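You operate a simulated robot arm through the tools that you are given. There is no shell and no other tool.

You run a simulated two-armed robot. Do the job below in one go: nothing can be reset, and whatever is moved stays where it is left.

TASK
Tighten both grip knobs, then test the white tie till it breaks.
Fine: pull the mushroom button out, zero before the test and run it once; the tie must not slip.

It is judged by the outcome, as a careful person would: the job done as asked, and still so three seconds after it is handed in. It fails if anything else is knocked over, pushed out of place, dropped, spilled or broken.

THE ROBOT
Two 7-joint arms with fingered hands on one trunk that stands fixed in place. Base frame: the origin is at the foot of the trunk, x ahead of it, y to its left, z up. Readings come in mm, degrees, newtons and seconds.
The left shoulder is at [21, 215, 1323], the right one opposite. With the tool pointing down near the work surface each hand reaches from about 100 to 640 mm from the base axis, measured 20 degrees to its own side. Payload 3.6 kg a hand.
Tool frame (each hand has its own): the origin (TCP) lies between the finger pads and is the grasp point; the fingertips stand 22 mm ahead of it; z points along the fingers, y is the line along which they close. The gripper opens to 132 mm. The gripper's body begins 60 mm behind the TCP. The gripper is a hand of 4 fingers: y runs from the thumb to the fingers, the wrist lies at [0, 0, -203] in the tool frame, and closing takes about 1.5 s.
Orientation is told as [roll, pitch, yaw] about the base's x, y, z axes, in that order, counted from this pose: with the fingers straight down and closing along the base's y, the tool's x points along the base's -x, its y along +y and its z along -z.

THE INTERFACE
- The arms move only by the tool servo_tool. It takes "left_plan", "right_plan" or both (then of equal length, played together; a hand with none holds still); each is a list of rows, each an object of numbers (a shift or turn left out is 0, a gripper value left out holds the last): "tx", "ty", "tz": the shift along the tool's x, y, z in mm; "wx", "wy", "wz": the turn, a rotation vector about the tool's x, y, z in degrees. In form: [{"tx": .., "ty": .., "tz": .., "wx": .., "wy": .., "wz": ..}, ...]. A call has 1 to 20 rows; each row shifts and turns the commanded pose from where the row before left it, along the tool's axes as they then stand. "left_hand" and "right_hand" are, for a hand that has rows, the closure, from 0 (fully open) to 1 (shut), set as the call begins (left out, the last holds). A row lasts 0.2 s, in which the tool goes at most 50 mm and 8.6 degrees; a call with a longer step from one row to the next is refused whole, and so is a gripper value outside its range. A pose out of reach is approached as far as the arm can. The call stops where the force on the tool passes 40 N (or 10 N more than at its start, if that is more) or the arm is blocked; 0.2 s more then pass. The fingers move at their own pace (about 108 mm/s each) and stop on an object; they squeeze with about 33 N. The grip force told is the motor's: it shows also when the fingers shut on nothing. Time passes only in rows, and 0.2 s behind the last, so rows that do not move let the fingers close. The reply holds the time, the measured pose of the TCP, the force on the tool along the base axes, the opening and the grip force, in the units named above and with some noise, with the torque about the TCP (base axes, N m) and any sound that the robot's microphone picked up.
- Cameras (640 x 400 px; columns grow to the right, rows downward): "scene" is now at [126.3, 68.2, 1306.2]; the picture's right is [0.78, -0.63, -0.00], its down [0.21, 0.26, -0.94] and it looks along [0.59, 0.73, 0.34] (base axes); focal length 214 px, centre (320, 200). "left" rides on the left gripper at [-53, -53, -84] in its tool frame; the picture's right is [0.71, -0.71, 0.00], its down [0.53, 0.53, -0.67] and it looks along [0.47, 0.47, 0.74] (tool axes); focal length 247 px, centre (320, 200). "right" rides on the right gripper at [53, -53, -84] in its tool frame; the picture's right is [0.71, 0.71, 0.00], its down [-0.53, 0.53, -0.67] and it looks along [-0.47, 0.47, 0.74] (tool axes); focal length 247 px, centre (320, 200). There is no depth. A picture from a camera that has moved, and an enlarged one, comes with that camera's place and axes in the base frame and with its lens. The place of the scene camera against the robot may be out by one fixed shift of up to 12 mm in any direction.
- grab_frame(camera): a new picture of that camera. The clock stands still meanwhile.
- raise_lower(by): slides the trunk up (or, below 0, down) by that many mm; the arms and the scene camera ride with it, the base frame stays. It gives what a move gives, with no picture.
- move_fingers(finger1, finger2, finger3, thumb_bend, hand): sets how far each is bent, from 0 (flat) to 100 (curled in); at 30 the hand is open as for a grip, at 70 the pads meet at the TCP. One left out holds its place. A second passes; each finger stops where it meets its share of the squeeze, and holds until it gets a number again. A gripper value or a shape takes the hand back. It gives what a move gives, with no picture; readings hold the bend of each and the force on the fingers (four entries, about 0 where the hand has none), thumb and palm.
- grasp_type(shape, hand): the hand has 4 fingers and takes this shape, open, in about a second: jaw (thumb against the fingers, like two jaws); tri (thumb and two fingers); tip (a fingertip pinch); poke (one finger out to press); point (the index stretched); flat (the hand flat); cup (the hand cupped); fist (a fist). The gripper value then closes the fingers along that shape, each until it touches; the sizes above hold for jaw. It gives what a move gives, with no picture.
- aim_head(pan, tilt): turns the head with the scene camera to pan (to the left, within 60 degrees either way) and tilt (down, from -29 to 69), counted from straight ahead of the robot. It gives what a move gives.
- zoom(camera, box): a new picture of the part [left, top, right, bottom] of that camera's present view, enlarged. The clock stands still meanwhile.
- close_job(): hands the job in; it is judged then, once.

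Places have to be worked out from the pictures, the camera data and where the tool is seen. Open the grippers and draw the arms clear of the work before you hand the job in, unless the task says otherwise.

The tools are called by a JSON object that holds its "name" and its "arguments". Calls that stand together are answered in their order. servo_tool: Moves the arms, as the interface text tells. Its arguments: {"type":"object","properties":{"left_plan":{"type":"array","items":{"type":"object","properties":{"tx":{"type":"number"},"ty":{"type":"number"},"tz":{"type":"number"},"wx":{"type":"number"},"wy":{"type":"number"},"wz":{"type":"number"}}}},"left_hand":{"type":"number"},"right_plan":{"type":"array","items":{"type":"object","properties":{"tx":{"type":"number"},"ty":{"type":"number"},"tz":{"type":"number"},"wx":{"type":"number"},"wy":{"type":"number"},"wz":{"type":"number"}}}},"right_hand":{"type":"number"}},"required":[]} The other tools are called the same way: raise_lower (by) slides the trunk up or down; grasp_type (shape, hand) gives the hand a shape; move_fingers (finger1, finger2, finger3, thumb_bend, hand) moves the fingers one by one; aim_head (pan, tilt) turns the head that bears the scene camera; grab_frame (camera) takes a picture; zoom (camera, box) takes an enlarged picture of a part of a camera's view; close_job () hands the job in.

At the start:

```text
time: 0.0
left_ee_pos: [195.7, 213.3, 1525.9]
left_tool_rot: [0.0, 0.1, 0.0]
left_force: [-0.4, -0.8, 0.9]
left_wrist_torque: [0.01, -0.03, -0.02]
left_opening: 131.7
left_finger_force: 0.1
left_shape: jaw
left_bend: [30.0, 30.0, 30.0, 30.0]
left_finger forces: [0.1, 0.0, 0.0, 0.1, 0.0, 0.0]
right_ee_pos: [291.1, 8.8, 1489.4]
right_tool_rot: [0.0, -0.1, 0.0]
right_force: [0.4, -0.5, -0.3]
right_wrist_torque: [0.0, 0.01, -0.04]
right_opening: 131.9
right_finger_force: 0.1
right_shape: jaw
right_bend: [30.0, 30.0, 30.0, 30.0]
right_finger forces: [0.0, 0.0, 0.0, 0.1, 0.1, 0.1]
trunk travel left (down, up): [-600.0, 76.0]
head pan, tilt: [50.9, -19.9]
```

scene: 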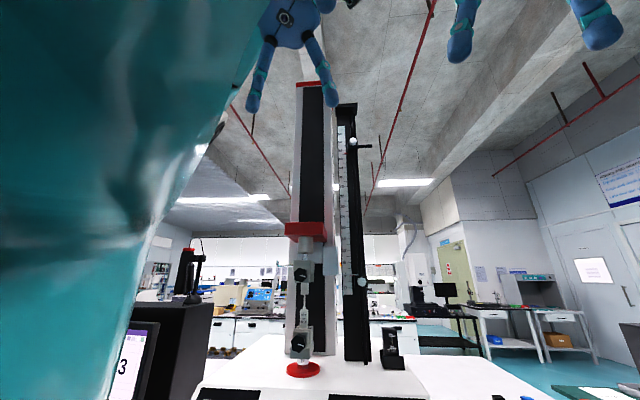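
right: 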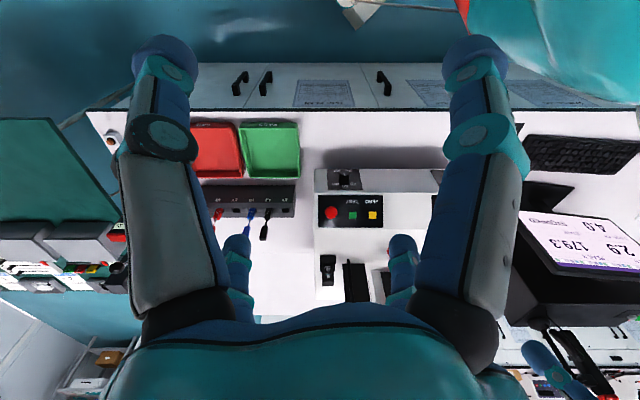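
left: 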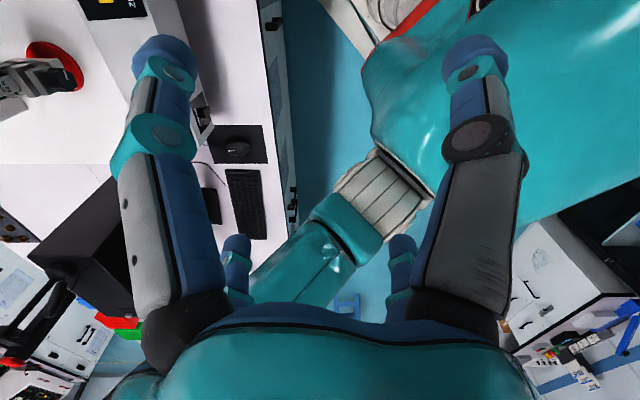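

The scene camera looks up at a tensile tester; I need a better view of the table, so I turn the head down toward it.

{"name": "aim_head", "arguments": {"pan": 20, "tilt": 30}}

{"name": "grab_frame", "arguments": {"camera": "scene"}}

```text
time: 1.2
left_ee_pos: [195.5, 213.9, 1526.3]
left_tool_rot: [0.0, 0.0, 0.0]
left_force: [0.9, -0.1, -0.8]
left_wrist_torque: [0.02, -0.03, 0.0]
left_opening: 132.1
left_finger_force: 0.1
left_shape: jaw
left_bend: [30.0, 30.0, 30.0, 30.0]
left_finger forces: [0.0, 0.0, 0.0, 0.1, 0.0, 0.1]
right_ee_pos: [289.2, 7.9, 1488.4]
right_tool_rot: [0.0, -0.1, 0.0]
right_force: [-0.4, 0.6, -0.6]
right_wrist_torque: [0.02, 0.03, 0.0]
right_opening: 132.0
right_finger_force: 0.0
right_shape: jaw
right_bend: [30.0, 30.0, 30.0, 30.0]
right_finger forces: [0.0, 0.0, 0.0, 0.0, 0.0, 0.1]
trunk travel left (down, up): [-600.0, 76.0]
head pan, tilt: [20.0, 30.0]
```

```text
taken
camera scene: at [163.2, 40.2, 1228.7], right [0.34, -0.94, 0.0], down [-0.47, -0.17, -0.87], along [0.81, 0.3, -0.5], focal length 214 px, centre (320, 200)
```

scene: 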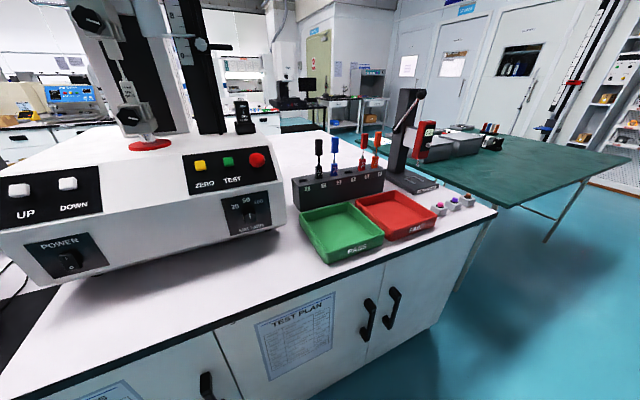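

The tester's panel, buttons, trays and a rack are in view. I look closer at the details, and pan left for the grips and the monitor.

{"name": "zoom", "arguments": {"camera": "scene", "box": [0, 150, 300, 290]}}

{"name": "zoom", "arguments": {"camera": "scene", "box": [60, 0, 260, 160]}}

{"name": "zoom", "arguments": {"camera": "scene", "box": [270, 80, 510, 270]}}

{"name": "aim_head", "arguments": {"pan": 55, "tilt": 15}}

{"name": "grab_frame", "arguments": {"camera": "scene"}}

```text
2.13 times, centred on (150, 220) of scene
camera zoom: at [163.2, 40.2, 1228.7], right [0.34, -0.94, 0.0], down [-0.47, -0.17, -0.87], along [0.81, 0.3, -0.5], focal length 458 px, centre (683, 157)
```

zoom: 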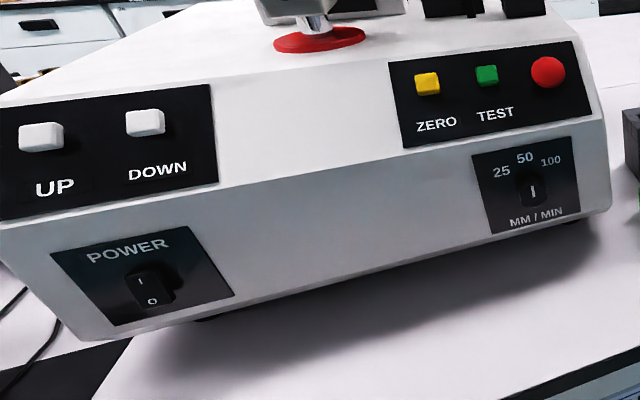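

```text
2.50 times, centred on (160, 80) of scene
camera zoom: at [163.2, 40.2, 1228.7], right [0.34, -0.94, 0.0], down [-0.47, -0.17, -0.87], along [0.81, 0.3, -0.5], focal length 536 px, centre (720, 500)
```

zoom: 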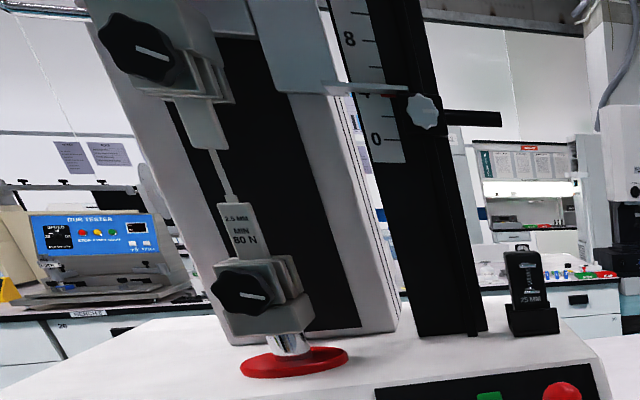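

```text
2.11 times, centred on (390, 175) of scene
camera zoom: at [163.2, 40.2, 1228.7], right [0.34, -0.94, 0.0], down [-0.47, -0.17, -0.87], along [0.81, 0.3, -0.5], focal length 452 px, centre (173, 253)
```

zoom: 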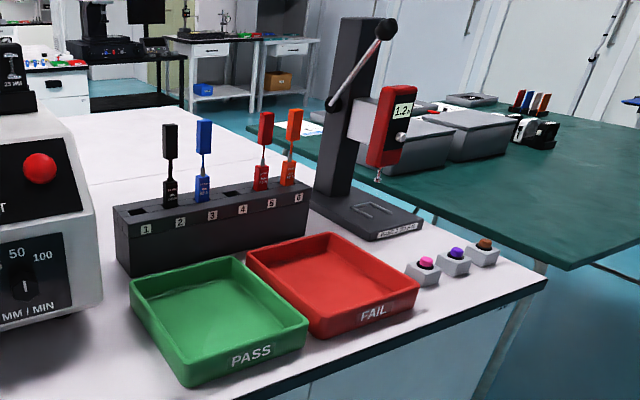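

```text
time: 2.2
left_ee_pos: [195.5, 214.1, 1526.7]
left_tool_rot: [0.0, 0.0, 0.0]
left_force: [0.1, 0.7, -0.8]
left_wrist_torque: [-0.04, 0.0, 0.02]
left_opening: 131.7
left_finger_force: 0.0
left_shape: jaw
left_bend: [30.0, 30.0, 30.0, 30.0]
left_finger forces: [0.0, 0.1, 0.0, 0.0, 0.1, 0.1]
right_ee_pos: [290.2, 8.9, 1490.8]
right_tool_rot: [0.0, -0.1, 0.0]
right_force: [0.2, 0.5, 0.4]
right_wrist_torque: [-0.02, 0.01, 0.0]
right_opening: 132.0
right_finger_force: 0.1
right_shape: jaw
right_bend: [30.0, 30.0, 30.0, 30.0]
right_finger forces: [0.1, 0.1, 0.0, 0.0, 0.0, 0.1]
trunk travel left (down, up): [-600.0, 76.0]
head pan, tilt: [55.0, 15.0]
```

```text
taken
camera scene: at [131.9, 85.6, 1252.8], right [0.82, -0.57, 0.0], down [-0.15, -0.21, -0.97], along [0.55, 0.79, -0.26], focal length 214 px, centre (320, 200)
```

scene: 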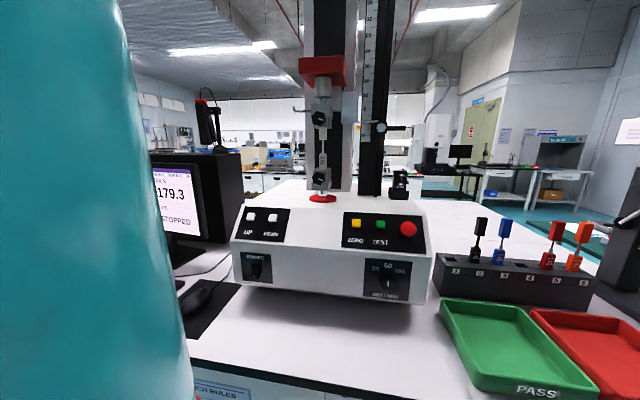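

Front-on view of the machine now. I zoom in on the grips, the panel and the monitor.

{"name": "zoom", "arguments": {"camera": "scene", "box": [270, 40, 430, 210]}}

{"name": "zoom", "arguments": {"camera": "scene", "box": [220, 180, 440, 310]}}

{"name": "zoom", "arguments": {"camera": "scene", "box": [140, 140, 250, 270]}}

{"name": "zoom", "arguments": {"camera": "scene", "box": [295, 90, 350, 210]}}

```text
2.35 times, centred on (350, 125) of scene
camera zoom: at [131.9, 85.6, 1252.8], right [0.82, -0.57, 0.0], down [-0.15, -0.21, -0.97], along [0.55, 0.79, -0.26], focal length 505 px, centre (249, 376)
```

zoom: 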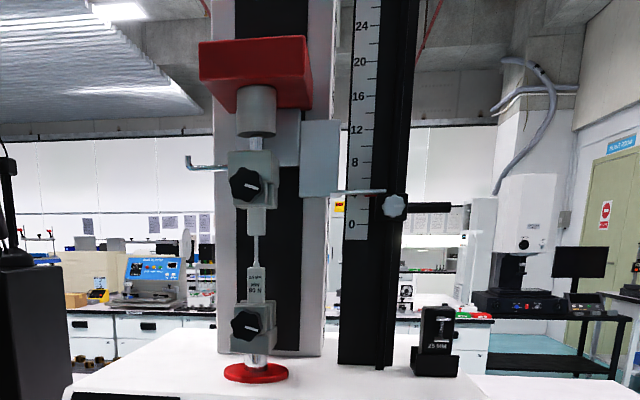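

```text
2.91 times, centred on (330, 245) of scene
camera zoom: at [131.9, 85.6, 1252.8], right [0.82, -0.57, 0.0], down [-0.15, -0.21, -0.97], along [0.55, 0.79, -0.26], focal length 624 px, centre (291, 69)
```

zoom: 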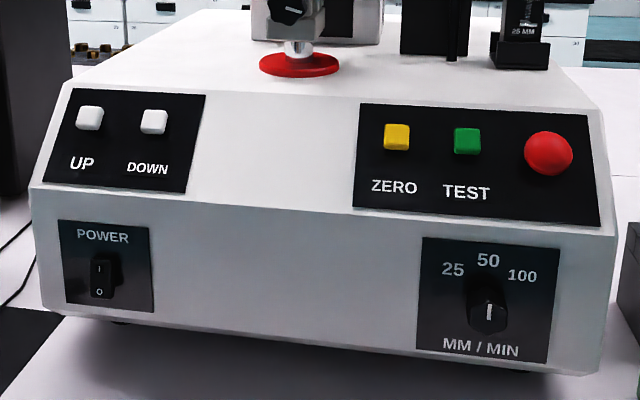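

```text
3.08 times, centred on (195, 205) of scene
camera zoom: at [131.9, 85.6, 1252.8], right [0.82, -0.57, 0.0], down [-0.15, -0.21, -0.97], along [0.55, 0.79, -0.26], focal length 660 px, centre (705, 185)
```

zoom: 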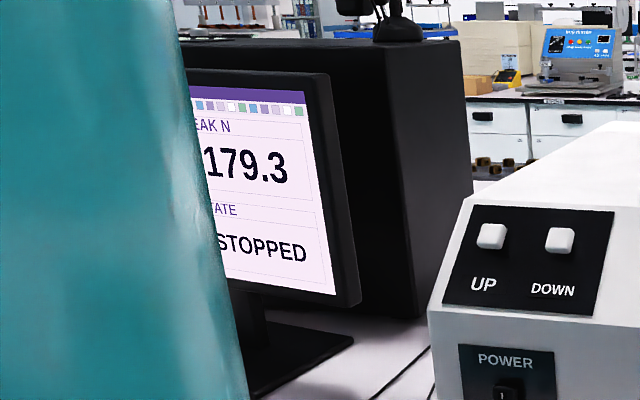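

```text
3.33 times, centred on (322, 150) of scene
camera zoom: at [131.9, 85.6, 1252.8], right [0.82, -0.57, 0.0], down [-0.15, -0.21, -0.97], along [0.55, 0.79, -0.26], focal length 715 px, centre (312, 367)
```

zoom: 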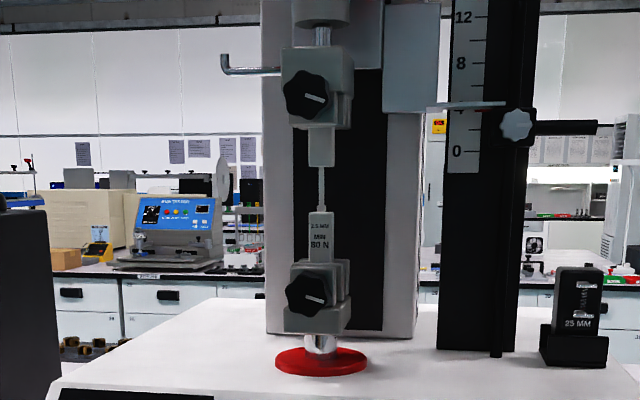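

The monitor shows peak 179.3 and STOPPED; the speed pointer is straight up at 50. I look at the notices on the cupboard (TEST PLAN, BENCH RULES) before touching anything.

{"name": "aim_head", "arguments": {"pan": 25, "tilt": 55}}

{"name": "grab_frame", "arguments": {"camera": "scene"}}

```text
time: 3.3
left_ee_pos: [195.2, 213.2, 1526.8]
left_tool_rot: [0.1, 0.0, 0.0]
left_force: [0.6, 0.4, 0.1]
left_wrist_torque: [0.02, 0.0, 0.0]
left_opening: 131.7
left_finger_force: 0.0
left_shape: jaw
left_bend: [30.0, 30.0, 30.0, 30.0]
left_finger forces: [0.0, 0.0, 0.0, 0.0, 0.0, 0.1]
right_ee_pos: [290.6, 8.2, 1489.8]
right_tool_rot: [0.0, 0.0, 0.0]
right_force: [0.4, -0.7, -0.1]
right_wrist_torque: [0.01, 0.0, 0.02]
right_opening: 132.0
right_finger_force: 0.0
right_shape: jaw
right_bend: [30.0, 30.0, 30.0, 30.0]
right_finger forces: [0.1, 0.0, 0.0, 0.1, 0.1, 0.1]
trunk travel left (down, up): [-600.0, 76.0]
head pan, tilt: [25.0, 55.0]
```

```text
taken
camera scene: at [143.6, 39.7, 1192.7], right [0.42, -0.91, 0.0], down [-0.74, -0.35, -0.57], along [0.52, 0.24, -0.82], focal length 214 px, centre (320, 200)
```

scene: 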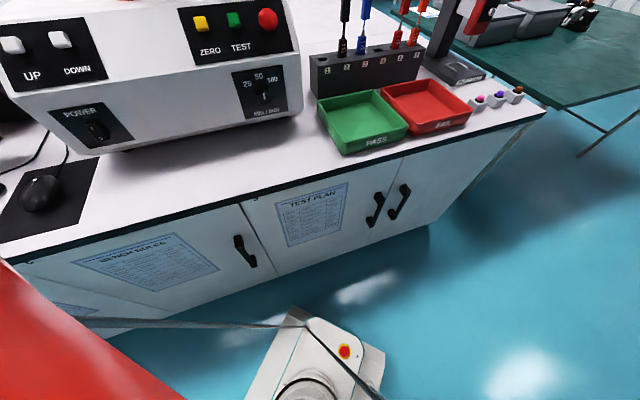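

{"name": "zoom", "arguments": {"camera": "scene", "box": [265, 175, 355, 250]}}

{"name": "zoom", "arguments": {"camera": "scene", "box": [60, 220, 230, 300]}}

{"name": "zoom", "arguments": {"camera": "scene", "box": [0, 0, 310, 160]}}

```text
5.33 times, centred on (310, 212) of scene
camera zoom: at [143.6, 39.7, 1192.7], right [0.42, -0.91, 0.0], down [-0.74, -0.35, -0.57], along [0.52, 0.24, -0.82], focal length 1144 px, centre (373, 133)
```

zoom: 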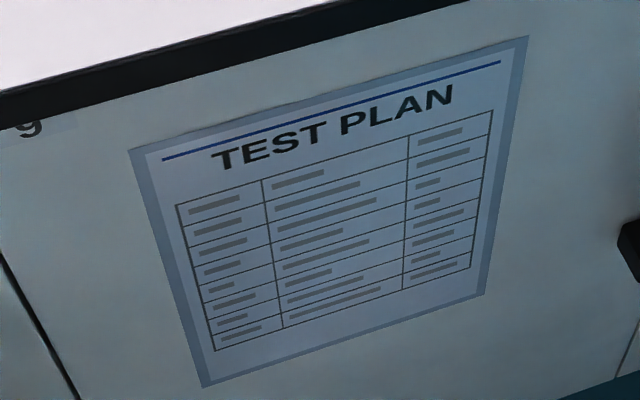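

```text
3.76 times, centred on (145, 260) of scene
camera zoom: at [143.6, 39.7, 1192.7], right [0.42, -0.91, 0.0], down [-0.74, -0.35, -0.57], along [0.52, 0.24, -0.82], focal length 807 px, centre (979, -26)
```

zoom: 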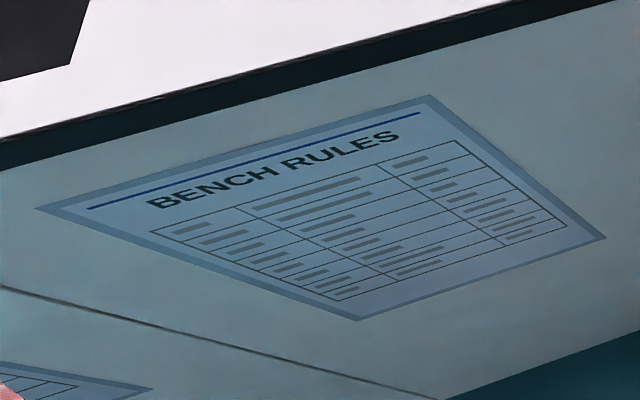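

```text
2.06 times, centred on (155, 80) of scene
camera zoom: at [143.6, 39.7, 1192.7], right [0.42, -0.91, 0.0], down [-0.74, -0.35, -0.57], along [0.52, 0.24, -0.82], focal length 443 px, centre (661, 448)
```

zoom: 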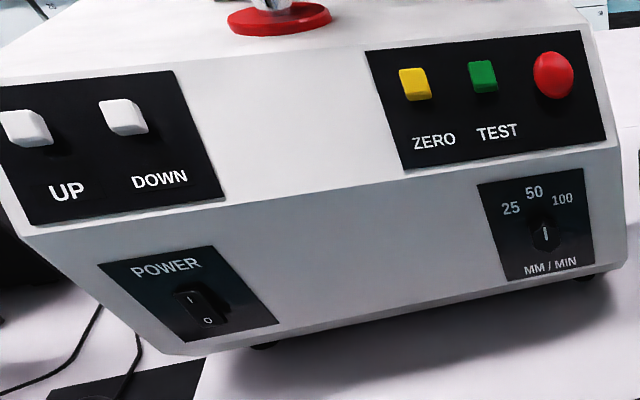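

The notices are only placeholders. From two views I put the upper knob near [467, 569, 1313], the lower knob near [467, 563, 1161], and the mushroom near [577, 357, 1052]; the bench stands turned about 45°. I lower the trunk 100 mm to get a baseline and a better shoulder height, then take the same views.

{"name": "raise_lower", "arguments": {"by": -100}}

{"name": "aim_head", "arguments": {"pan": 50, "tilt": 10}}

{"name": "grab_frame", "arguments": {"camera": "scene"}}

{"name": "zoom", "arguments": {"camera": "scene", "box": [220, 40, 460, 190]}}

{"name": "zoom", "arguments": {"camera": "scene", "box": [220, 140, 460, 290]}}

```text
time: 4.6
left_ee_pos: [194.9, 214.1, 1427.0]
left_tool_rot: [0.0, -0.1, 0.0]
left_force: [-0.4, -0.4, -0.5]
left_wrist_torque: [-0.02, 0.02, 0.01]
left_opening: 132.0
left_finger_force: 0.1
left_shape: jaw
left_bend: [30.0, 30.0, 30.0, 30.0]
left_finger forces: [0.1, 0.0, 0.0, 0.1, 0.0, 0.0]
right_ee_pos: [289.3, 8.5, 1390.4]
right_tool_rot: [0.0, 0.0, 0.0]
right_force: [-0.4, -0.3, -0.3]
right_wrist_torque: [0.02, -0.01, 0.03]
right_opening: 131.9
right_finger_force: 0.1
right_shape: jaw
right_bend: [30.0, 30.0, 30.0, 30.0]
right_finger forces: [0.1, 0.0, 0.0, 0.0, 0.1, 0.0]
trunk travel left (down, up): [-500.0, 176.0]
head pan, tilt: [25.0, 55.0]
```

```text
time: 5.7
left_ee_pos: [195.4, 213.8, 1426.1]
left_tool_rot: [-0.1, 0.1, 0.0]
left_force: [0.4, -0.5, -0.3]
left_wrist_torque: [0.01, -0.02, 0.0]
left_opening: 131.8
left_finger_force: 0.0
left_shape: jaw
left_bend: [30.0, 30.0, 30.0, 30.0]
left_finger forces: [0.0, 0.0, 0.0, 0.0, 0.0, 0.0]
right_ee_pos: [290.1, 8.5, 1389.1]
right_tool_rot: [0.0, 0.0, 0.1]
right_force: [0.3, 1.7, -0.2]
right_wrist_torque: [0.0, 0.03, -0.03]
right_opening: 131.5
right_finger_force: 0.0
right_shape: jaw
right_bend: [30.0, 30.0, 30.0, 30.0]
right_finger forces: [0.0, 0.0, 0.0, 0.0, 0.1, 0.0]
trunk travel left (down, up): [-500.0, 176.0]
head pan, tilt: [50.0, 10.0]
```

```text
taken
camera scene: at [138.3, 80.4, 1160.3], right [0.77, -0.64, 0.0], down [-0.11, -0.13, -0.98], along [0.63, 0.75, -0.17], focal length 214 px, centre (320, 200)
```

scene: 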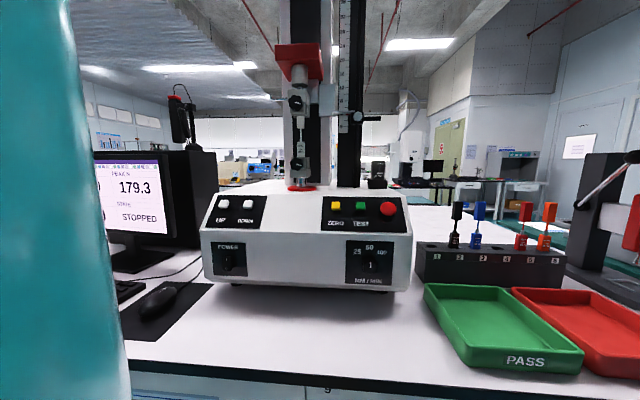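

```text
2.67 times, centred on (340, 115) of scene
camera zoom: at [138.3, 80.4, 1160.3], right [0.77, -0.64, 0.0], down [-0.11, -0.13, -0.98], along [0.63, 0.75, -0.17], focal length 572 px, centre (267, 427)
```

zoom: 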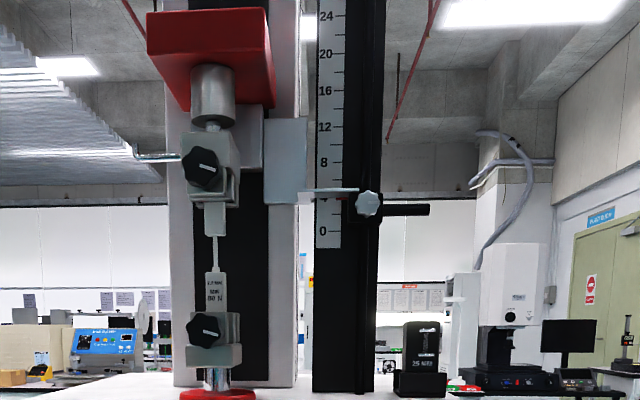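

```text
2.67 times, centred on (340, 215) of scene
camera zoom: at [138.3, 80.4, 1160.3], right [0.77, -0.64, 0.0], down [-0.11, -0.13, -0.98], along [0.63, 0.75, -0.17], focal length 572 px, centre (267, 160)
```

zoom: 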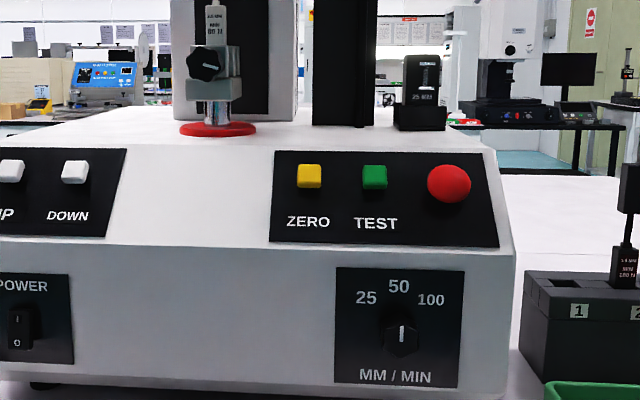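

With both heights compared, the upper knob is near [478, 583, 1314], the panel slopes about 45°, the red button is near [586, 359, 1050], and the hand must point along base yaw +45°. I move the left hand (still pointing down) to a free space in front of the machine at about [346, 446, 1340].

{"name": "servo_tool", "arguments": {"left_plan": [{"tx": -21.5, "ty": 33, "tz": 12}, {"tx": -21.5, "ty": 33, "tz": 12}, {"tx": -21.5, "ty": 33, "tz": 12}, {"tx": -21.5, "ty": 33, "tz": 12}, {"tx": -21.5, "ty": 33, "tz": 12}, {"tx": -21.5, "ty": 33, "tz": 12}, {"tx": -21.5, "ty": 33, "tz": 12}]}}

{"name": "grab_frame", "arguments": {"camera": "scene"}}

```text
time: 7.3
left_ee_pos: [346.4, 448.0, 1340.7]
left_tool_rot: [0.0, 0.1, 0.0]
left_force: [0.6, 0.1, 0.0]
left_wrist_torque: [-0.01, 0.02, 0.01]
left_opening: 132.2
left_finger_force: 0.2
left_shape: jaw
left_bend: [30.0, 30.0, 30.0, 30.0]
left_finger forces: [0.0, 0.0, 0.0, 0.1, 0.0, 0.0]
right_ee_pos: [291.5, 9.9, 1389.0]
right_tool_rot: [0.0, 0.1, 0.1]
right_force: [0.1, 0.3, 1.1]
right_wrist_torque: [-0.01, 0.01, -0.02]
right_opening: 132.0
right_finger_force: 0.1
right_shape: jaw
right_bend: [30.0, 30.0, 30.0, 30.0]
right_finger forces: [0.1, 0.0, 0.1, 0.1, 0.0, 0.0]
trunk travel left (down, up): [-500.0, 176.0]
head pan, tilt: [50.0, 10.0]
```

```text
taken
camera scene: at [139.0, 81.0, 1160.2], right [0.77, -0.64, 0.0], down [-0.11, -0.13, -0.98], along [0.63, 0.75, -0.17], focal length 214 px, centre (320, 200)
```

scene: 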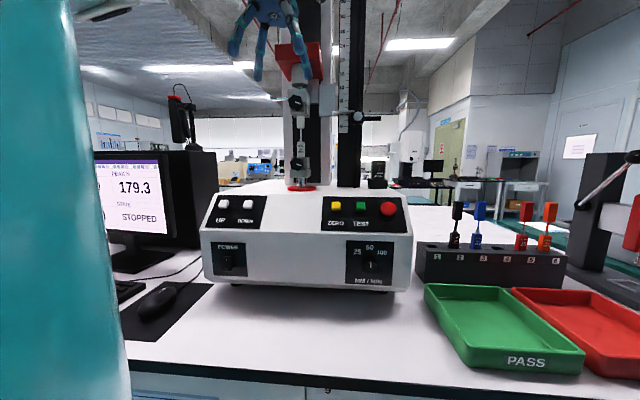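

The hand is in free space. Now I turn it to point forward (wy −90°) and then yaw to 45°.

{"name": "servo_tool", "arguments": {"left_plan": [{"wy": -8.2}, {"wy": -8.2}, {"wy": -8.2}, {"wy": -8.2}, {"wy": -8.2}, {"wy": -8.2}, {"wy": -8.2}, {"wy": -8.2}, {"wy": -8.2}, {"wy": -8.2}, {"wy": -8}, {"wx": -7.5}, {"wx": -7.5}, {"wx": -7.5}, {"wx": -7.5}, {"wx": -7.5}, {"wx": -7.5}]}}

{"name": "grab_frame", "arguments": {"camera": "scene"}}

{"name": "grab_frame", "arguments": {"camera": "left"}}

```text
time: 10.9
left_ee_pos: [382.2, 479.9, 1368.6]
left_tool_rot: [34.4, -90.0, 10.7]
left_force: [-0.1, -0.5, 0.1]
left_wrist_torque: [0.01, -0.02, -0.01]
left_opening: 131.9
left_finger_force: 0.1
left_shape: jaw
left_bend: [30.0, 30.0, 30.0, 30.0]
left_finger forces: [0.1, 0.0, 0.1, 0.0, 0.1, 0.1]
left hand out of reach, approached as far as the arm can: row 10, 11, 12, 13, 14
right_ee_pos: [291.2, 7.6, 1389.2]
right_tool_rot: [-0.1, 0.0, 0.0]
right_force: [-0.4, -1.0, 1.0]
right_wrist_torque: [0.0, -0.03, 0.01]
right_opening: 131.7
right_finger_force: 0.0
right_shape: jaw
right_bend: [30.0, 30.0, 30.0, 30.0]
right_finger forces: [0.0, 0.0, 0.1, 0.0, 0.0, 0.1]
trunk travel left (down, up): [-500.0, 176.0]
head pan, tilt: [50.0, 10.0]
```

```text
taken
camera scene: at [139.0, 79.8, 1160.3], right [0.77, -0.64, 0.0], down [-0.11, -0.13, -0.98], along [0.63, 0.75, -0.17], focal length 214 px, centre (320, 200)
```

scene: 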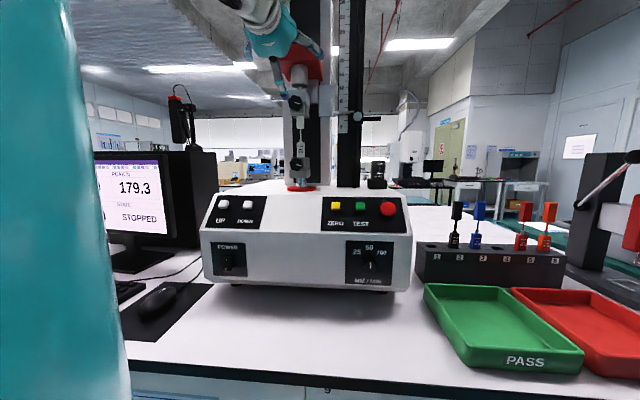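

```text
taken
camera left: at [360.3, 383.5, 1420.5], right [0.5, -0.5, -0.71], down [-0.85, -0.1, -0.52], along [0.19, 0.86, -0.47], focal length 247 px, centre (320, 200)
```

left: 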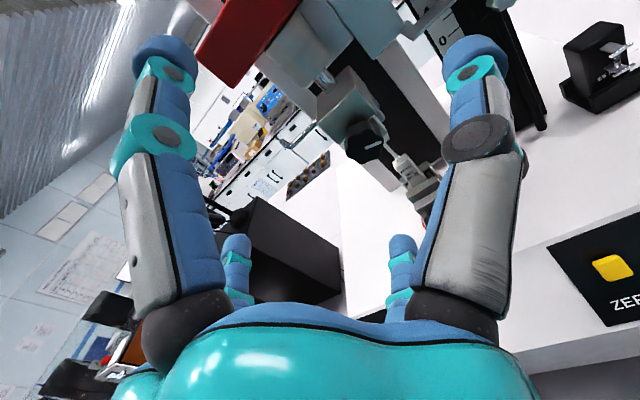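

The reply says some rows were out of reach; I let one idle step pass to see where the commanded pose settles.

{"name": "servo_tool", "arguments": {"left_plan": [{}, {}]}}

```text
time: 11.5
left_ee_pos: [382.0, 481.8, 1368.3]
left_tool_rot: [-32.7, -89.9, 77.7]
left_force: [0.6, -0.3, 0.2]
left_wrist_torque: [0.0, 0.01, -0.01]
left_opening: 131.9
left_finger_force: 0.2
left_shape: jaw
left_bend: [30.0, 30.0, 30.0, 30.0]
left_finger forces: [0.1, 0.0, 0.1, 0.0, 0.0, 0.1]
right_ee_pos: [289.7, 8.4, 1389.2]
right_tool_rot: [0.0, 0.0, 0.1]
right_force: [-0.3, -1.2, 0.1]
right_wrist_torque: [0.01, -0.04, -0.03]
right_opening: 132.0
right_finger_force: 0.0
right_shape: jaw
right_bend: [30.0, 30.0, 30.0, 30.0]
right_finger forces: [0.0, 0.1, 0.0, 0.0, 0.1, 0.1]
trunk travel left (down, up): [-500.0, 176.0]
head pan, tilt: [50.0, 10.0]
```

It settled at [382, 481, 1368] pointing 45°. I zoom the left camera on the upper knob.

{"name": "zoom", "arguments": {"camera": "left", "box": [200, 0, 440, 240]}}

{"name": "zoom", "arguments": {"camera": "scene", "box": [210, 0, 370, 200]}}

```text
1.67 times, centred on (320, 120) of left
camera zoom: at [359.0, 384.5, 1420.9], right [0.5, -0.5, -0.71], down [-0.84, -0.1, -0.53], along [0.19, 0.86, -0.47], focal length 412 px, centre (320, 333)
```

zoom: 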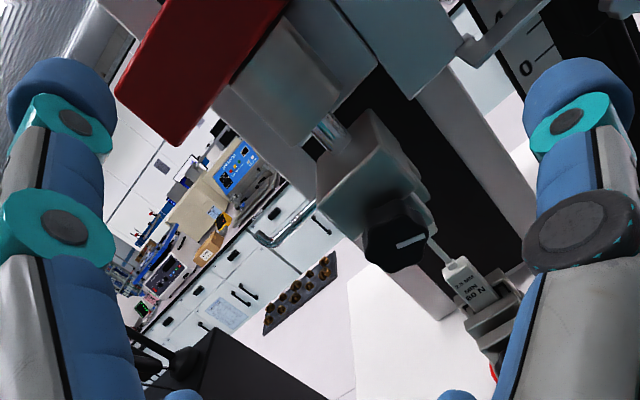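

```text
2.00 times, centred on (290, 100) of scene
camera zoom: at [138.0, 80.6, 1160.4], right [0.77, -0.64, 0.0], down [-0.11, -0.13, -0.98], along [0.63, 0.75, -0.17], focal length 429 px, centre (380, 400)
```

zoom: 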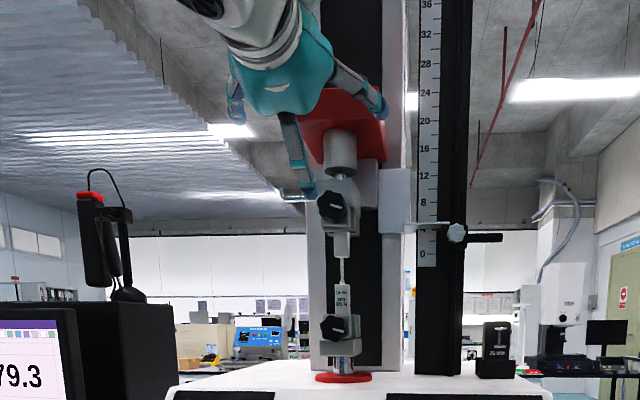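

Combining the wrist and scene views, the upper knob's face is near [470, 568, 1309]. The hand has four fingers set radially, so it can grip the star knob evenly. I lower the hand to knob height, half close it, and come 30 mm nearer for a second wrist view.

{"name": "servo_tool", "arguments": {"left_plan": [{"tx": 15}, {"tx": 15}, {"tx": 15}, {"tx": 14}, {"tz": 15}, {"tz": 15}, {}], "left_hand": 0.4}}

{"name": "grab_frame", "arguments": {"camera": "left"}}

{"name": "zoom", "arguments": {"camera": "scene", "box": [210, 0, 370, 200]}}

```text
time: 13.1
left_ee_pos: [401.5, 501.6, 1310.7]
left_tool_rot: [-39.7, -90.1, 84.7]
left_force: [0.1, -0.1, -0.4]
left_wrist_torque: [0.02, 0.01, 0.02]
left_opening: 79.6
left_finger_force: 0.0
left_shape: jaw
left_bend: [32.0, 32.0, 32.0, 70.0]
left_finger forces: [0.1, 0.0, 0.1, 0.0, 0.1, 0.0]
right_ee_pos: [289.0, 7.9, 1390.4]
right_tool_rot: [0.0, 0.0, 0.1]
right_force: [-0.3, 0.9, 0.3]
right_wrist_torque: [0.0, 0.03, -0.02]
right_opening: 131.9
right_finger_force: 0.1
right_shape: jaw
right_bend: [30.0, 30.0, 30.0, 30.0]
right_finger forces: [0.0, 0.1, 0.0, 0.0, 0.0, 0.0]
trunk travel left (down, up): [-500.0, 176.0]
head pan, tilt: [50.0, 10.0]
```

```text
taken
camera left: at [380.2, 405.8, 1361.4], right [0.5, -0.5, -0.71], down [-0.84, -0.1, -0.53], along [0.19, 0.86, -0.47], focal length 247 px, centre (320, 200)
```

left: 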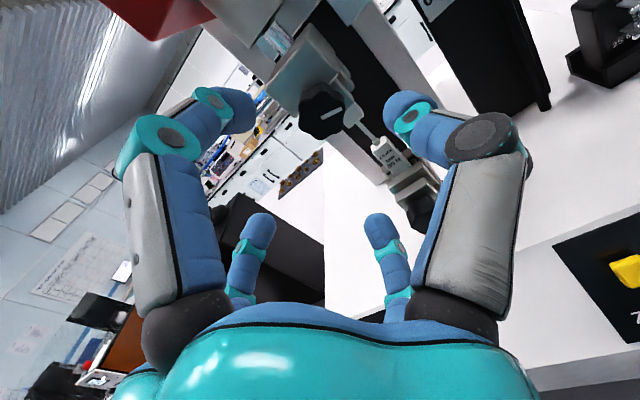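

```text
2.00 times, centred on (290, 100) of scene
camera zoom: at [137.9, 80.5, 1160.4], right [0.77, -0.64, 0.0], down [-0.11, -0.13, -0.98], along [0.63, 0.75, -0.17], focal length 429 px, centre (380, 400)
```

zoom: 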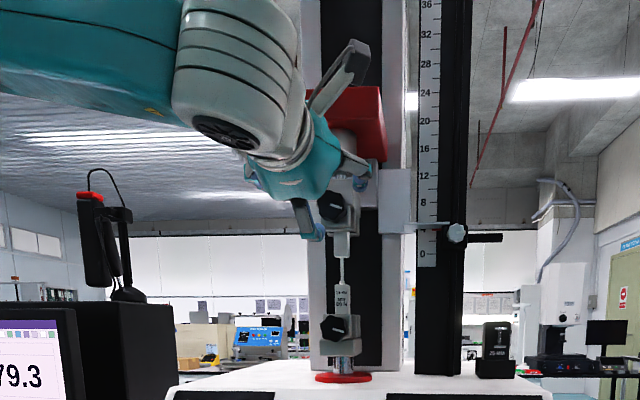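

Two wrist views give the upper knob's face near [466, 558, 1314]. I zoom to refine it and see the pointer and the gap around the knob.

{"name": "zoom", "arguments": {"camera": "left", "box": [240, 20, 440, 160]}}

```text
2.86 times, centred on (340, 90) of left
camera zoom: at [380.2, 405.8, 1361.4], right [0.5, -0.5, -0.71], down [-0.84, -0.1, -0.53], along [0.19, 0.86, -0.47], focal length 706 px, centre (263, 514)
```

zoom: 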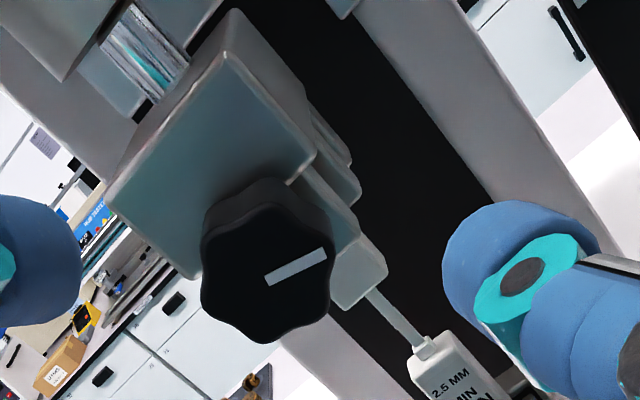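

The knob face centre refines to about [469.5, 569, 1307.5], some 35 mm across. Before moving in I check how far the red crosshead above protrudes, since the upper finger bulges outward.

{"name": "zoom", "arguments": {"camera": "left", "box": [80, 0, 340, 120]}}

{"name": "zoom", "arguments": {"camera": "scene", "box": [250, 0, 350, 130]}}

{"name": "aim_head", "arguments": {"pan": 50, "tilt": -15}}

{"name": "grab_frame", "arguments": {"camera": "scene"}}

```text
2.46 times, centred on (210, 60) of left
camera zoom: at [380.2, 405.8, 1361.4], right [0.5, -0.5, -0.71], down [-0.84, -0.1, -0.53], along [0.19, 0.86, -0.47], focal length 608 px, centre (591, 545)
```

zoom: 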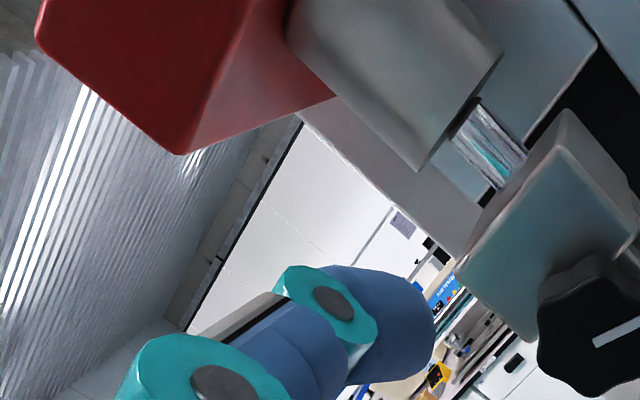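

```text
3.08 times, centred on (300, 65) of scene
camera zoom: at [137.9, 80.5, 1160.4], right [0.77, -0.64, 0.0], down [-0.11, -0.13, -0.98], along [0.63, 0.75, -0.17], focal length 660 px, centre (382, 615)
```

zoom: 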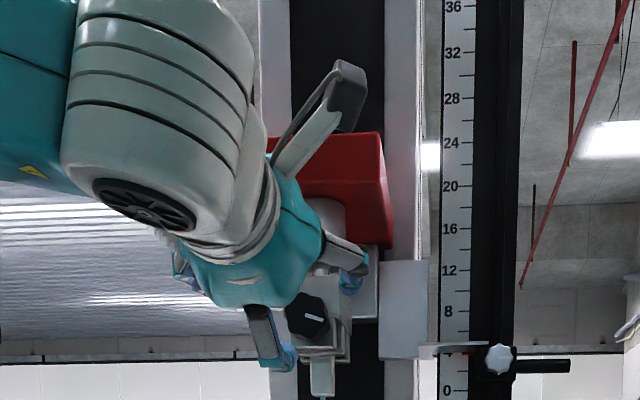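

```text
time: 14.0
left_ee_pos: [401.8, 502.2, 1309.8]
left_tool_rot: [-17.8, -89.9, 62.9]
left_force: [0.5, 0.1, -0.6]
left_wrist_torque: [-0.01, -0.01, 0.0]
left_opening: 80.0
left_finger_force: 0.1
left_shape: jaw
left_bend: [32.0, 32.0, 32.0, 70.0]
left_finger forces: [0.0, 0.0, 0.1, 0.1, 0.0, 0.0]
right_ee_pos: [290.7, 9.3, 1389.2]
right_tool_rot: [0.0, 0.0, 0.0]
right_force: [0.1, 0.4, 0.0]
right_wrist_torque: [-0.01, 0.01, 0.0]
right_opening: 132.1
right_finger_force: 0.0
right_shape: jaw
right_bend: [30.0, 30.0, 30.0, 30.0]
right_finger forces: [0.0, 0.0, 0.0, 0.1, 0.1, 0.1]
trunk travel left (down, up): [-500.0, 176.0]
head pan, tilt: [50.0, -15.0]
```

```text
taken
camera scene: at [130.2, 70.9, 1198.8], right [0.77, -0.64, 0.0], down [0.17, 0.2, -0.97], along [0.62, 0.74, 0.26], focal length 214 px, centre (320, 200)
```

scene: 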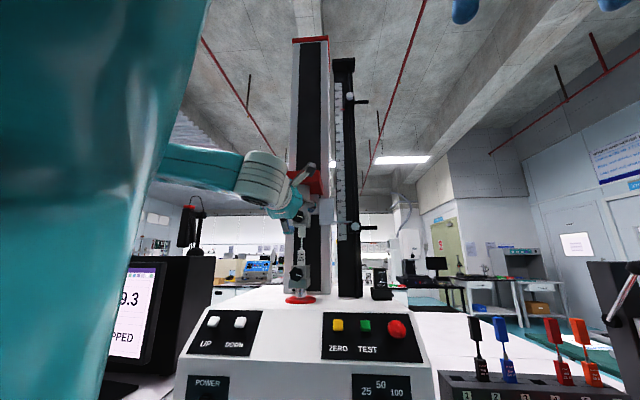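

The bracket above the hand is the wrist-camera mount, and the crosshead underside (z ≈ 1412) stays clear. I advance 60 mm along the knob axis and look again.

{"name": "servo_tool", "arguments": {"left_plan": [{"tx": 2, "tz": 15}, {"tz": 15}, {"tz": 15}, {"tz": 15}, {}], "left_hand": 0.45}}

{"name": "grab_frame", "arguments": {"camera": "left"}}

{"name": "aim_head", "arguments": {"pan": 50, "tilt": 0}}

{"name": "zoom", "arguments": {"camera": "scene", "box": [240, 40, 400, 200]}}

```text
time: 15.2
left_ee_pos: [443.9, 543.9, 1307.8]
left_tool_rot: [-25.0, -89.9, 70.1]
left_force: [-0.6, -0.6, 0.8]
left_wrist_torque: [-0.01, -0.01, -0.01]
left_opening: 73.1
left_finger_force: 0.0
left_shape: jaw
left_bend: [34.0, 34.0, 34.0, 70.0]
left_finger forces: [0.0, 0.0, 0.0, 0.0, 0.0, 0.1]
right_ee_pos: [289.2, 10.3, 1389.6]
right_tool_rot: [0.0, 0.0, 0.0]
right_force: [0.0, 0.1, 0.4]
right_wrist_torque: [-0.01, 0.0, -0.01]
right_opening: 131.9
right_finger_force: 0.1
right_shape: jaw
right_bend: [30.0, 30.0, 30.0, 30.0]
right_finger forces: [0.0, 0.0, 0.1, 0.0, 0.0, 0.0]
trunk travel left (down, up): [-500.0, 176.0]
head pan, tilt: [50.0, -15.0]
```

```text
taken
camera left: at [423.0, 447.5, 1359.7], right [0.5, -0.5, -0.71], down [-0.84, -0.1, -0.53], along [0.19, 0.86, -0.47], focal length 247 px, centre (320, 200)
```

left: 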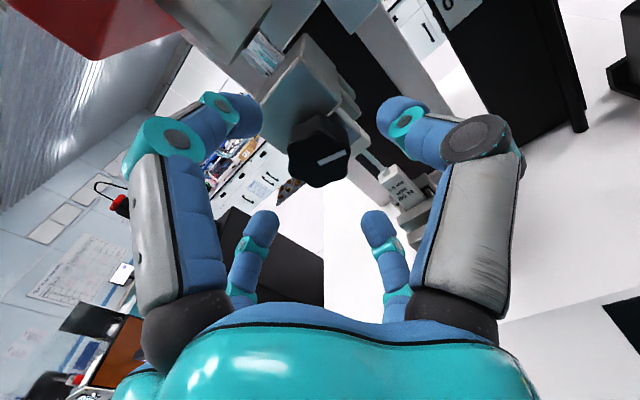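

```text
time: 16.0
left_ee_pos: [445.4, 543.1, 1308.2]
left_tool_rot: [-10.0, -90.0, 55.2]
left_force: [-0.2, -0.2, 0.0]
left_wrist_torque: [0.02, 0.01, 0.01]
left_opening: 73.3
left_finger_force: 0.1
left_shape: jaw
left_bend: [34.0, 34.0, 34.0, 70.0]
left_finger forces: [0.0, 0.0, 0.1, 0.0, 0.0, 0.0]
right_ee_pos: [290.9, 8.9, 1389.4]
right_tool_rot: [-0.1, 0.1, 0.0]
right_force: [-0.1, 0.3, 0.2]
right_wrist_torque: [-0.01, -0.01, 0.0]
right_opening: 131.8
right_finger_force: 0.0
right_shape: jaw
right_bend: [30.0, 30.0, 30.0, 30.0]
right_finger forces: [0.0, 0.1, 0.0, 0.0, 0.1, 0.0]
trunk travel left (down, up): [-500.0, 176.0]
head pan, tilt: [50.0, 0.0]
```

```text
2.50 times, centred on (320, 120) of scene
camera zoom: at [136.3, 78.1, 1176.5], right [0.77, -0.64, 0.0], down [0.0, 0.0, -1.0], along [0.64, 0.77, 0.0], focal length 536 px, centre (320, 400)
```

zoom: 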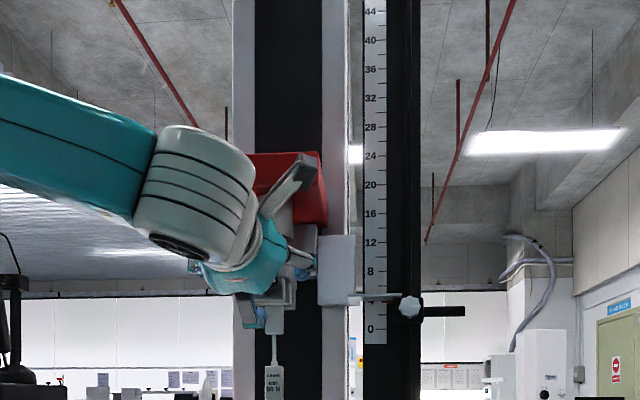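

{"name": "zoom", "arguments": {"camera": "left", "box": [250, 90, 390, 200]}}

```text
3.64 times, centred on (320, 145) of left
camera zoom: at [423.1, 447.3, 1359.8], right [0.5, -0.5, -0.71], down [-0.84, -0.1, -0.53], along [0.19, 0.86, -0.47], focal length 898 px, centre (320, 400)
```

zoom: 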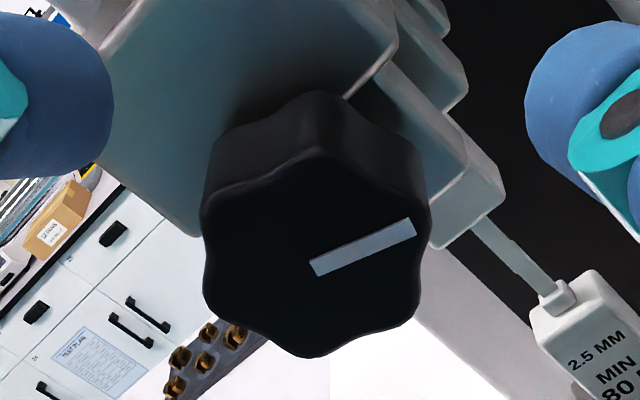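

The hand axis is in line with the knob (face 35 mm ahead of TCP, knob about 20 mm thick, pointer just below 3 o'clock). Before gripping I turn the open hand counter-clockwise 60° to gain travel for tightening.

{"name": "servo_tool", "arguments": {"left_plan": [{"wz": -8.5}, {"wz": -8.5}, {"wz": -8.5}, {"wz": -8.5}, {"wz": -8.5}, {"wz": -8.5}, {"wz": -8.5}, {}]}}

{"name": "grab_frame", "arguments": {"camera": "left"}}

```text
time: 17.8
left_ee_pos: [444.6, 544.5, 1307.3]
left_tool_rot: [-90.0, -30.2, 135.1]
left_force: [-0.4, -0.3, -0.4]
left_wrist_torque: [0.01, -0.01, -0.02]
left_opening: 73.3
left_finger_force: 0.0
left_shape: jaw
left_bend: [34.0, 34.0, 34.0, 70.0]
left_finger forces: [0.0, 0.0, 0.1, 0.0, 0.0, 0.0]
right_ee_pos: [290.1, 9.8, 1389.9]
right_tool_rot: [-0.1, -0.1, 0.0]
right_force: [-0.9, 0.6, 1.0]
right_wrist_torque: [0.0, -0.01, 0.0]
right_opening: 131.7
right_finger_force: 0.0
right_shape: jaw
right_bend: [30.0, 30.0, 30.0, 30.0]
right_finger forces: [0.0, 0.0, 0.0, 0.0, 0.0, 0.0]
trunk travel left (down, up): [-500.0, 176.0]
head pan, tilt: [50.0, 0.0]
```

```text
taken
camera left: at [371.7, 498.5, 1379.3], right [0.68, -0.68, 0.25], down [-0.34, -0.61, -0.72], along [0.65, 0.41, -0.65], focal length 247 px, centre (320, 200)
```

left: 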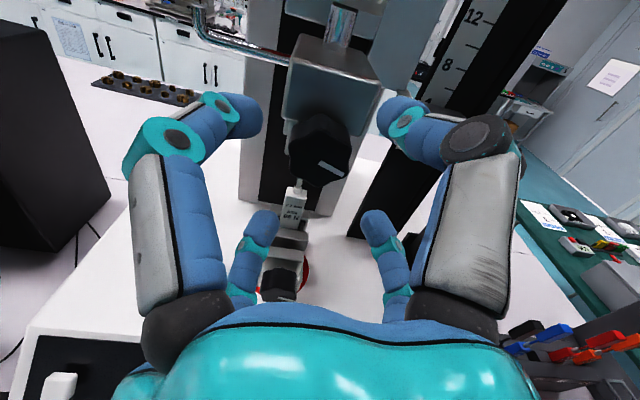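

The turn was reachable and the knob stays centred at (320, 155). I advance 27 mm so the fingertips surround the knob, then close on it.

{"name": "servo_tool", "arguments": {"left_plan": [{"tz": 9}, {"tz": 9}, {"tz": 9}, {}]}}

{"name": "servo_tool", "arguments": {"left_plan": [{}, {}, {}, {}, {}, {}, {}], "left_hand": 1.0}}

{"name": "grab_frame", "arguments": {"camera": "left"}}

```text
time: 18.8
left_ee_pos: [463.4, 562.7, 1307.8]
left_tool_rot: [-89.9, -30.5, 135.0]
left_force: [-0.2, 0.8, -0.3]
left_wrist_torque: [0.02, -0.02, 0.03]
left_opening: 73.2
left_finger_force: 0.1
left_shape: jaw
left_bend: [34.0, 34.0, 34.0, 70.0]
left_finger forces: [0.0, 0.0, 0.0, 0.0, 0.1, 0.0]
right_ee_pos: [290.8, 8.2, 1390.1]
right_tool_rot: [0.0, -0.1, -0.1]
right_force: [0.1, 0.0, -0.9]
right_wrist_torque: [0.01, -0.03, 0.0]
right_opening: 131.9
right_finger_force: 0.1
right_shape: jaw
right_bend: [30.0, 30.0, 30.0, 30.0]
right_finger forces: [0.1, 0.0, 0.0, 0.1, 0.0, 0.1]
trunk travel left (down, up): [-500.0, 176.0]
head pan, tilt: [50.0, 0.0]
```

```text
time: 20.4
left_ee_pos: [463.5, 562.6, 1307.3]
left_tool_rot: [-90.0, -30.6, 135.0]
left_force: [3.5, 2.8, 3.0]
left_wrist_torque: [0.05, -0.06, -0.02]
left_opening: 30.6
left_finger_force: 32.9
left_shape: jaw
left_bend: [78.0, 78.0, 77.0, 70.0]
left_finger forces: [29.5, 28.9, 29.3, 0.0, 30.6, 0.0]
right_ee_pos: [291.1, 8.7, 1389.4]
right_tool_rot: [0.1, 0.1, -0.1]
right_force: [0.4, -0.5, -0.6]
right_wrist_torque: [0.0, 0.02, -0.02]
right_opening: 131.8
right_finger_force: 0.1
right_shape: jaw
right_bend: [30.0, 30.0, 30.0, 30.0]
right_finger forces: [0.0, 0.0, 0.0, 0.1, 0.0, 0.0]
trunk travel left (down, up): [-500.0, 176.0]
head pan, tilt: [50.0, 0.0]
```

```text
taken
camera left: at [391.0, 517.6, 1379.0], right [0.69, -0.68, 0.25], down [-0.34, -0.6, -0.72], along [0.64, 0.41, -0.65], focal length 247 px, centre (320, 200)
```

left: 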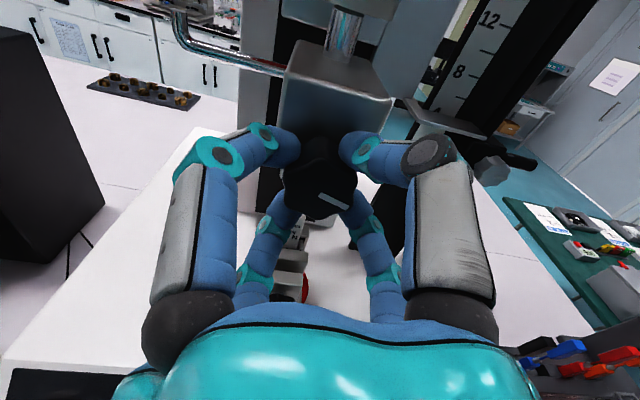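

All fingers hold the knob (opening 30.6 mm, 33 N). I turn clockwise in steps, watching the torque about the knob axis.

{"name": "servo_tool", "arguments": {"left_plan": [{"wz": 7}, {"wz": 7}, {"wz": 7}, {"wz": 7}]}}

{"name": "grab_frame", "arguments": {"camera": "left"}}

```text
time: 21.4
left_ee_pos: [463.3, 561.9, 1308.0]
left_tool_rot: [-90.0, -58.6, 135.0]
left_force: [1.6, 2.2, 2.2]
left_wrist_torque: [0.03, -0.08, 0.0]
left_opening: 30.7
left_finger_force: 33.0
left_shape: jaw
left_bend: [78.0, 78.0, 77.0, 70.0]
left_finger forces: [29.9, 29.5, 29.4, 0.1, 30.5, 0.0]
right_ee_pos: [290.4, 8.3, 1389.5]
right_tool_rot: [0.0, 0.0, 0.0]
right_force: [1.1, -0.1, 0.6]
right_wrist_torque: [0.02, 0.0, 0.02]
right_opening: 131.9
right_finger_force: 0.1
right_shape: jaw
right_bend: [30.0, 30.0, 30.0, 30.0]
right_finger forces: [0.1, 0.1, 0.0, 0.1, 0.0, 0.0]
trunk travel left (down, up): [-500.0, 176.0]
head pan, tilt: [50.0, 0.0]
```

```text
taken
camera left: at [416.7, 492.0, 1379.2], right [0.69, -0.69, -0.24], down [-0.6, -0.35, -0.72], along [0.41, 0.64, -0.65], focal length 247 px, centre (320, 200)
```

left: 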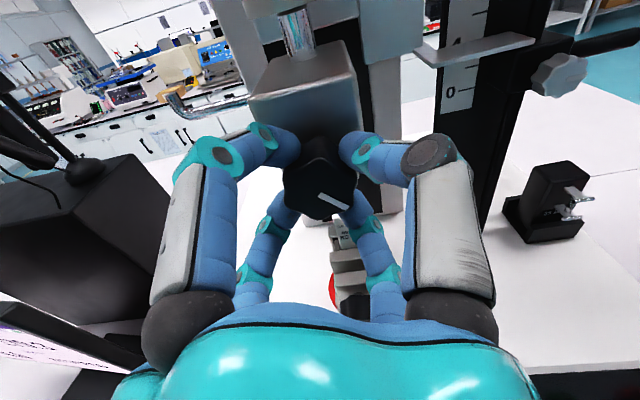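

The knob turns with the hand, with almost no torque yet. I keep turning.

{"name": "servo_tool", "arguments": {"left_plan": [{"wz": 7}, {"wz": 7}, {"wz": 7}, {"wz": 7}]}}

{"name": "servo_tool", "arguments": {"left_plan": [{"wz": 7}, {"wz": 7}, {"wz": 7}, {"wz": 7}]}}

{"name": "grab_frame", "arguments": {"camera": "left"}}

```text
time: 22.4
left_ee_pos: [463.7, 563.5, 1305.6]
left_tool_rot: [-88.7, -86.6, 133.7]
left_force: [1.3, 4.1, 2.8]
left_wrist_torque: [0.02, -0.09, -0.01]
left_opening: 30.3
left_finger_force: 32.7
left_shape: jaw
left_bend: [78.0, 78.0, 77.0, 70.0]
left_finger forces: [30.2, 30.3, 29.3, 0.0, 30.1, 0.1]
right_ee_pos: [289.9, 9.5, 1389.2]
right_tool_rot: [0.1, 0.1, -0.1]
right_force: [-0.1, -0.4, 0.1]
right_wrist_torque: [-0.01, 0.0, 0.0]
right_opening: 132.0
right_finger_force: 0.0
right_shape: jaw
right_bend: [30.0, 30.0, 30.0, 30.0]
right_finger forces: [0.0, 0.0, 0.0, 0.0, 0.0, 0.0]
trunk travel left (down, up): [-500.0, 176.0]
head pan, tilt: [50.0, 0.0]
```

```text
time: 23.4
left_ee_pos: [462.4, 564.4, 1308.2]
left_tool_rot: [89.7, -65.7, -44.6]
left_force: [-4.2, 4.6, -1.6]
left_wrist_torque: [-1.17, -1.12, -0.02]
left_opening: 30.4
left_finger_force: 32.8
left_shape: jaw
left_bend: [78.0, 78.0, 77.0, 70.0]
left_finger forces: [40.5, 33.5, 26.1, 0.1, 33.4, 0.0]
right_ee_pos: [289.7, 9.1, 1389.1]
right_tool_rot: [-0.1, -0.1, -0.1]
right_force: [0.2, -0.7, 0.1]
right_wrist_torque: [0.0, -0.01, 0.0]
right_opening: 131.7
right_finger_force: 0.0
right_shape: jaw
right_bend: [30.0, 30.0, 30.0, 30.0]
right_finger forces: [0.0, 0.0, 0.1, 0.1, 0.1, 0.0]
trunk travel left (down, up): [-500.0, 176.0]
head pan, tilt: [50.0, 0.0]
```

```text
taken
camera left: at [452.8, 456.1, 1332.9], right [0.25, -0.25, -0.94], down [-0.97, 0.02, -0.26], along [0.08, 0.97, -0.24], focal length 247 px, centre (320, 200)
```

left: 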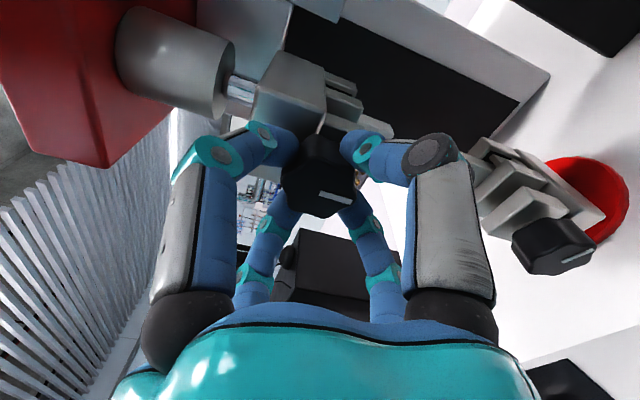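

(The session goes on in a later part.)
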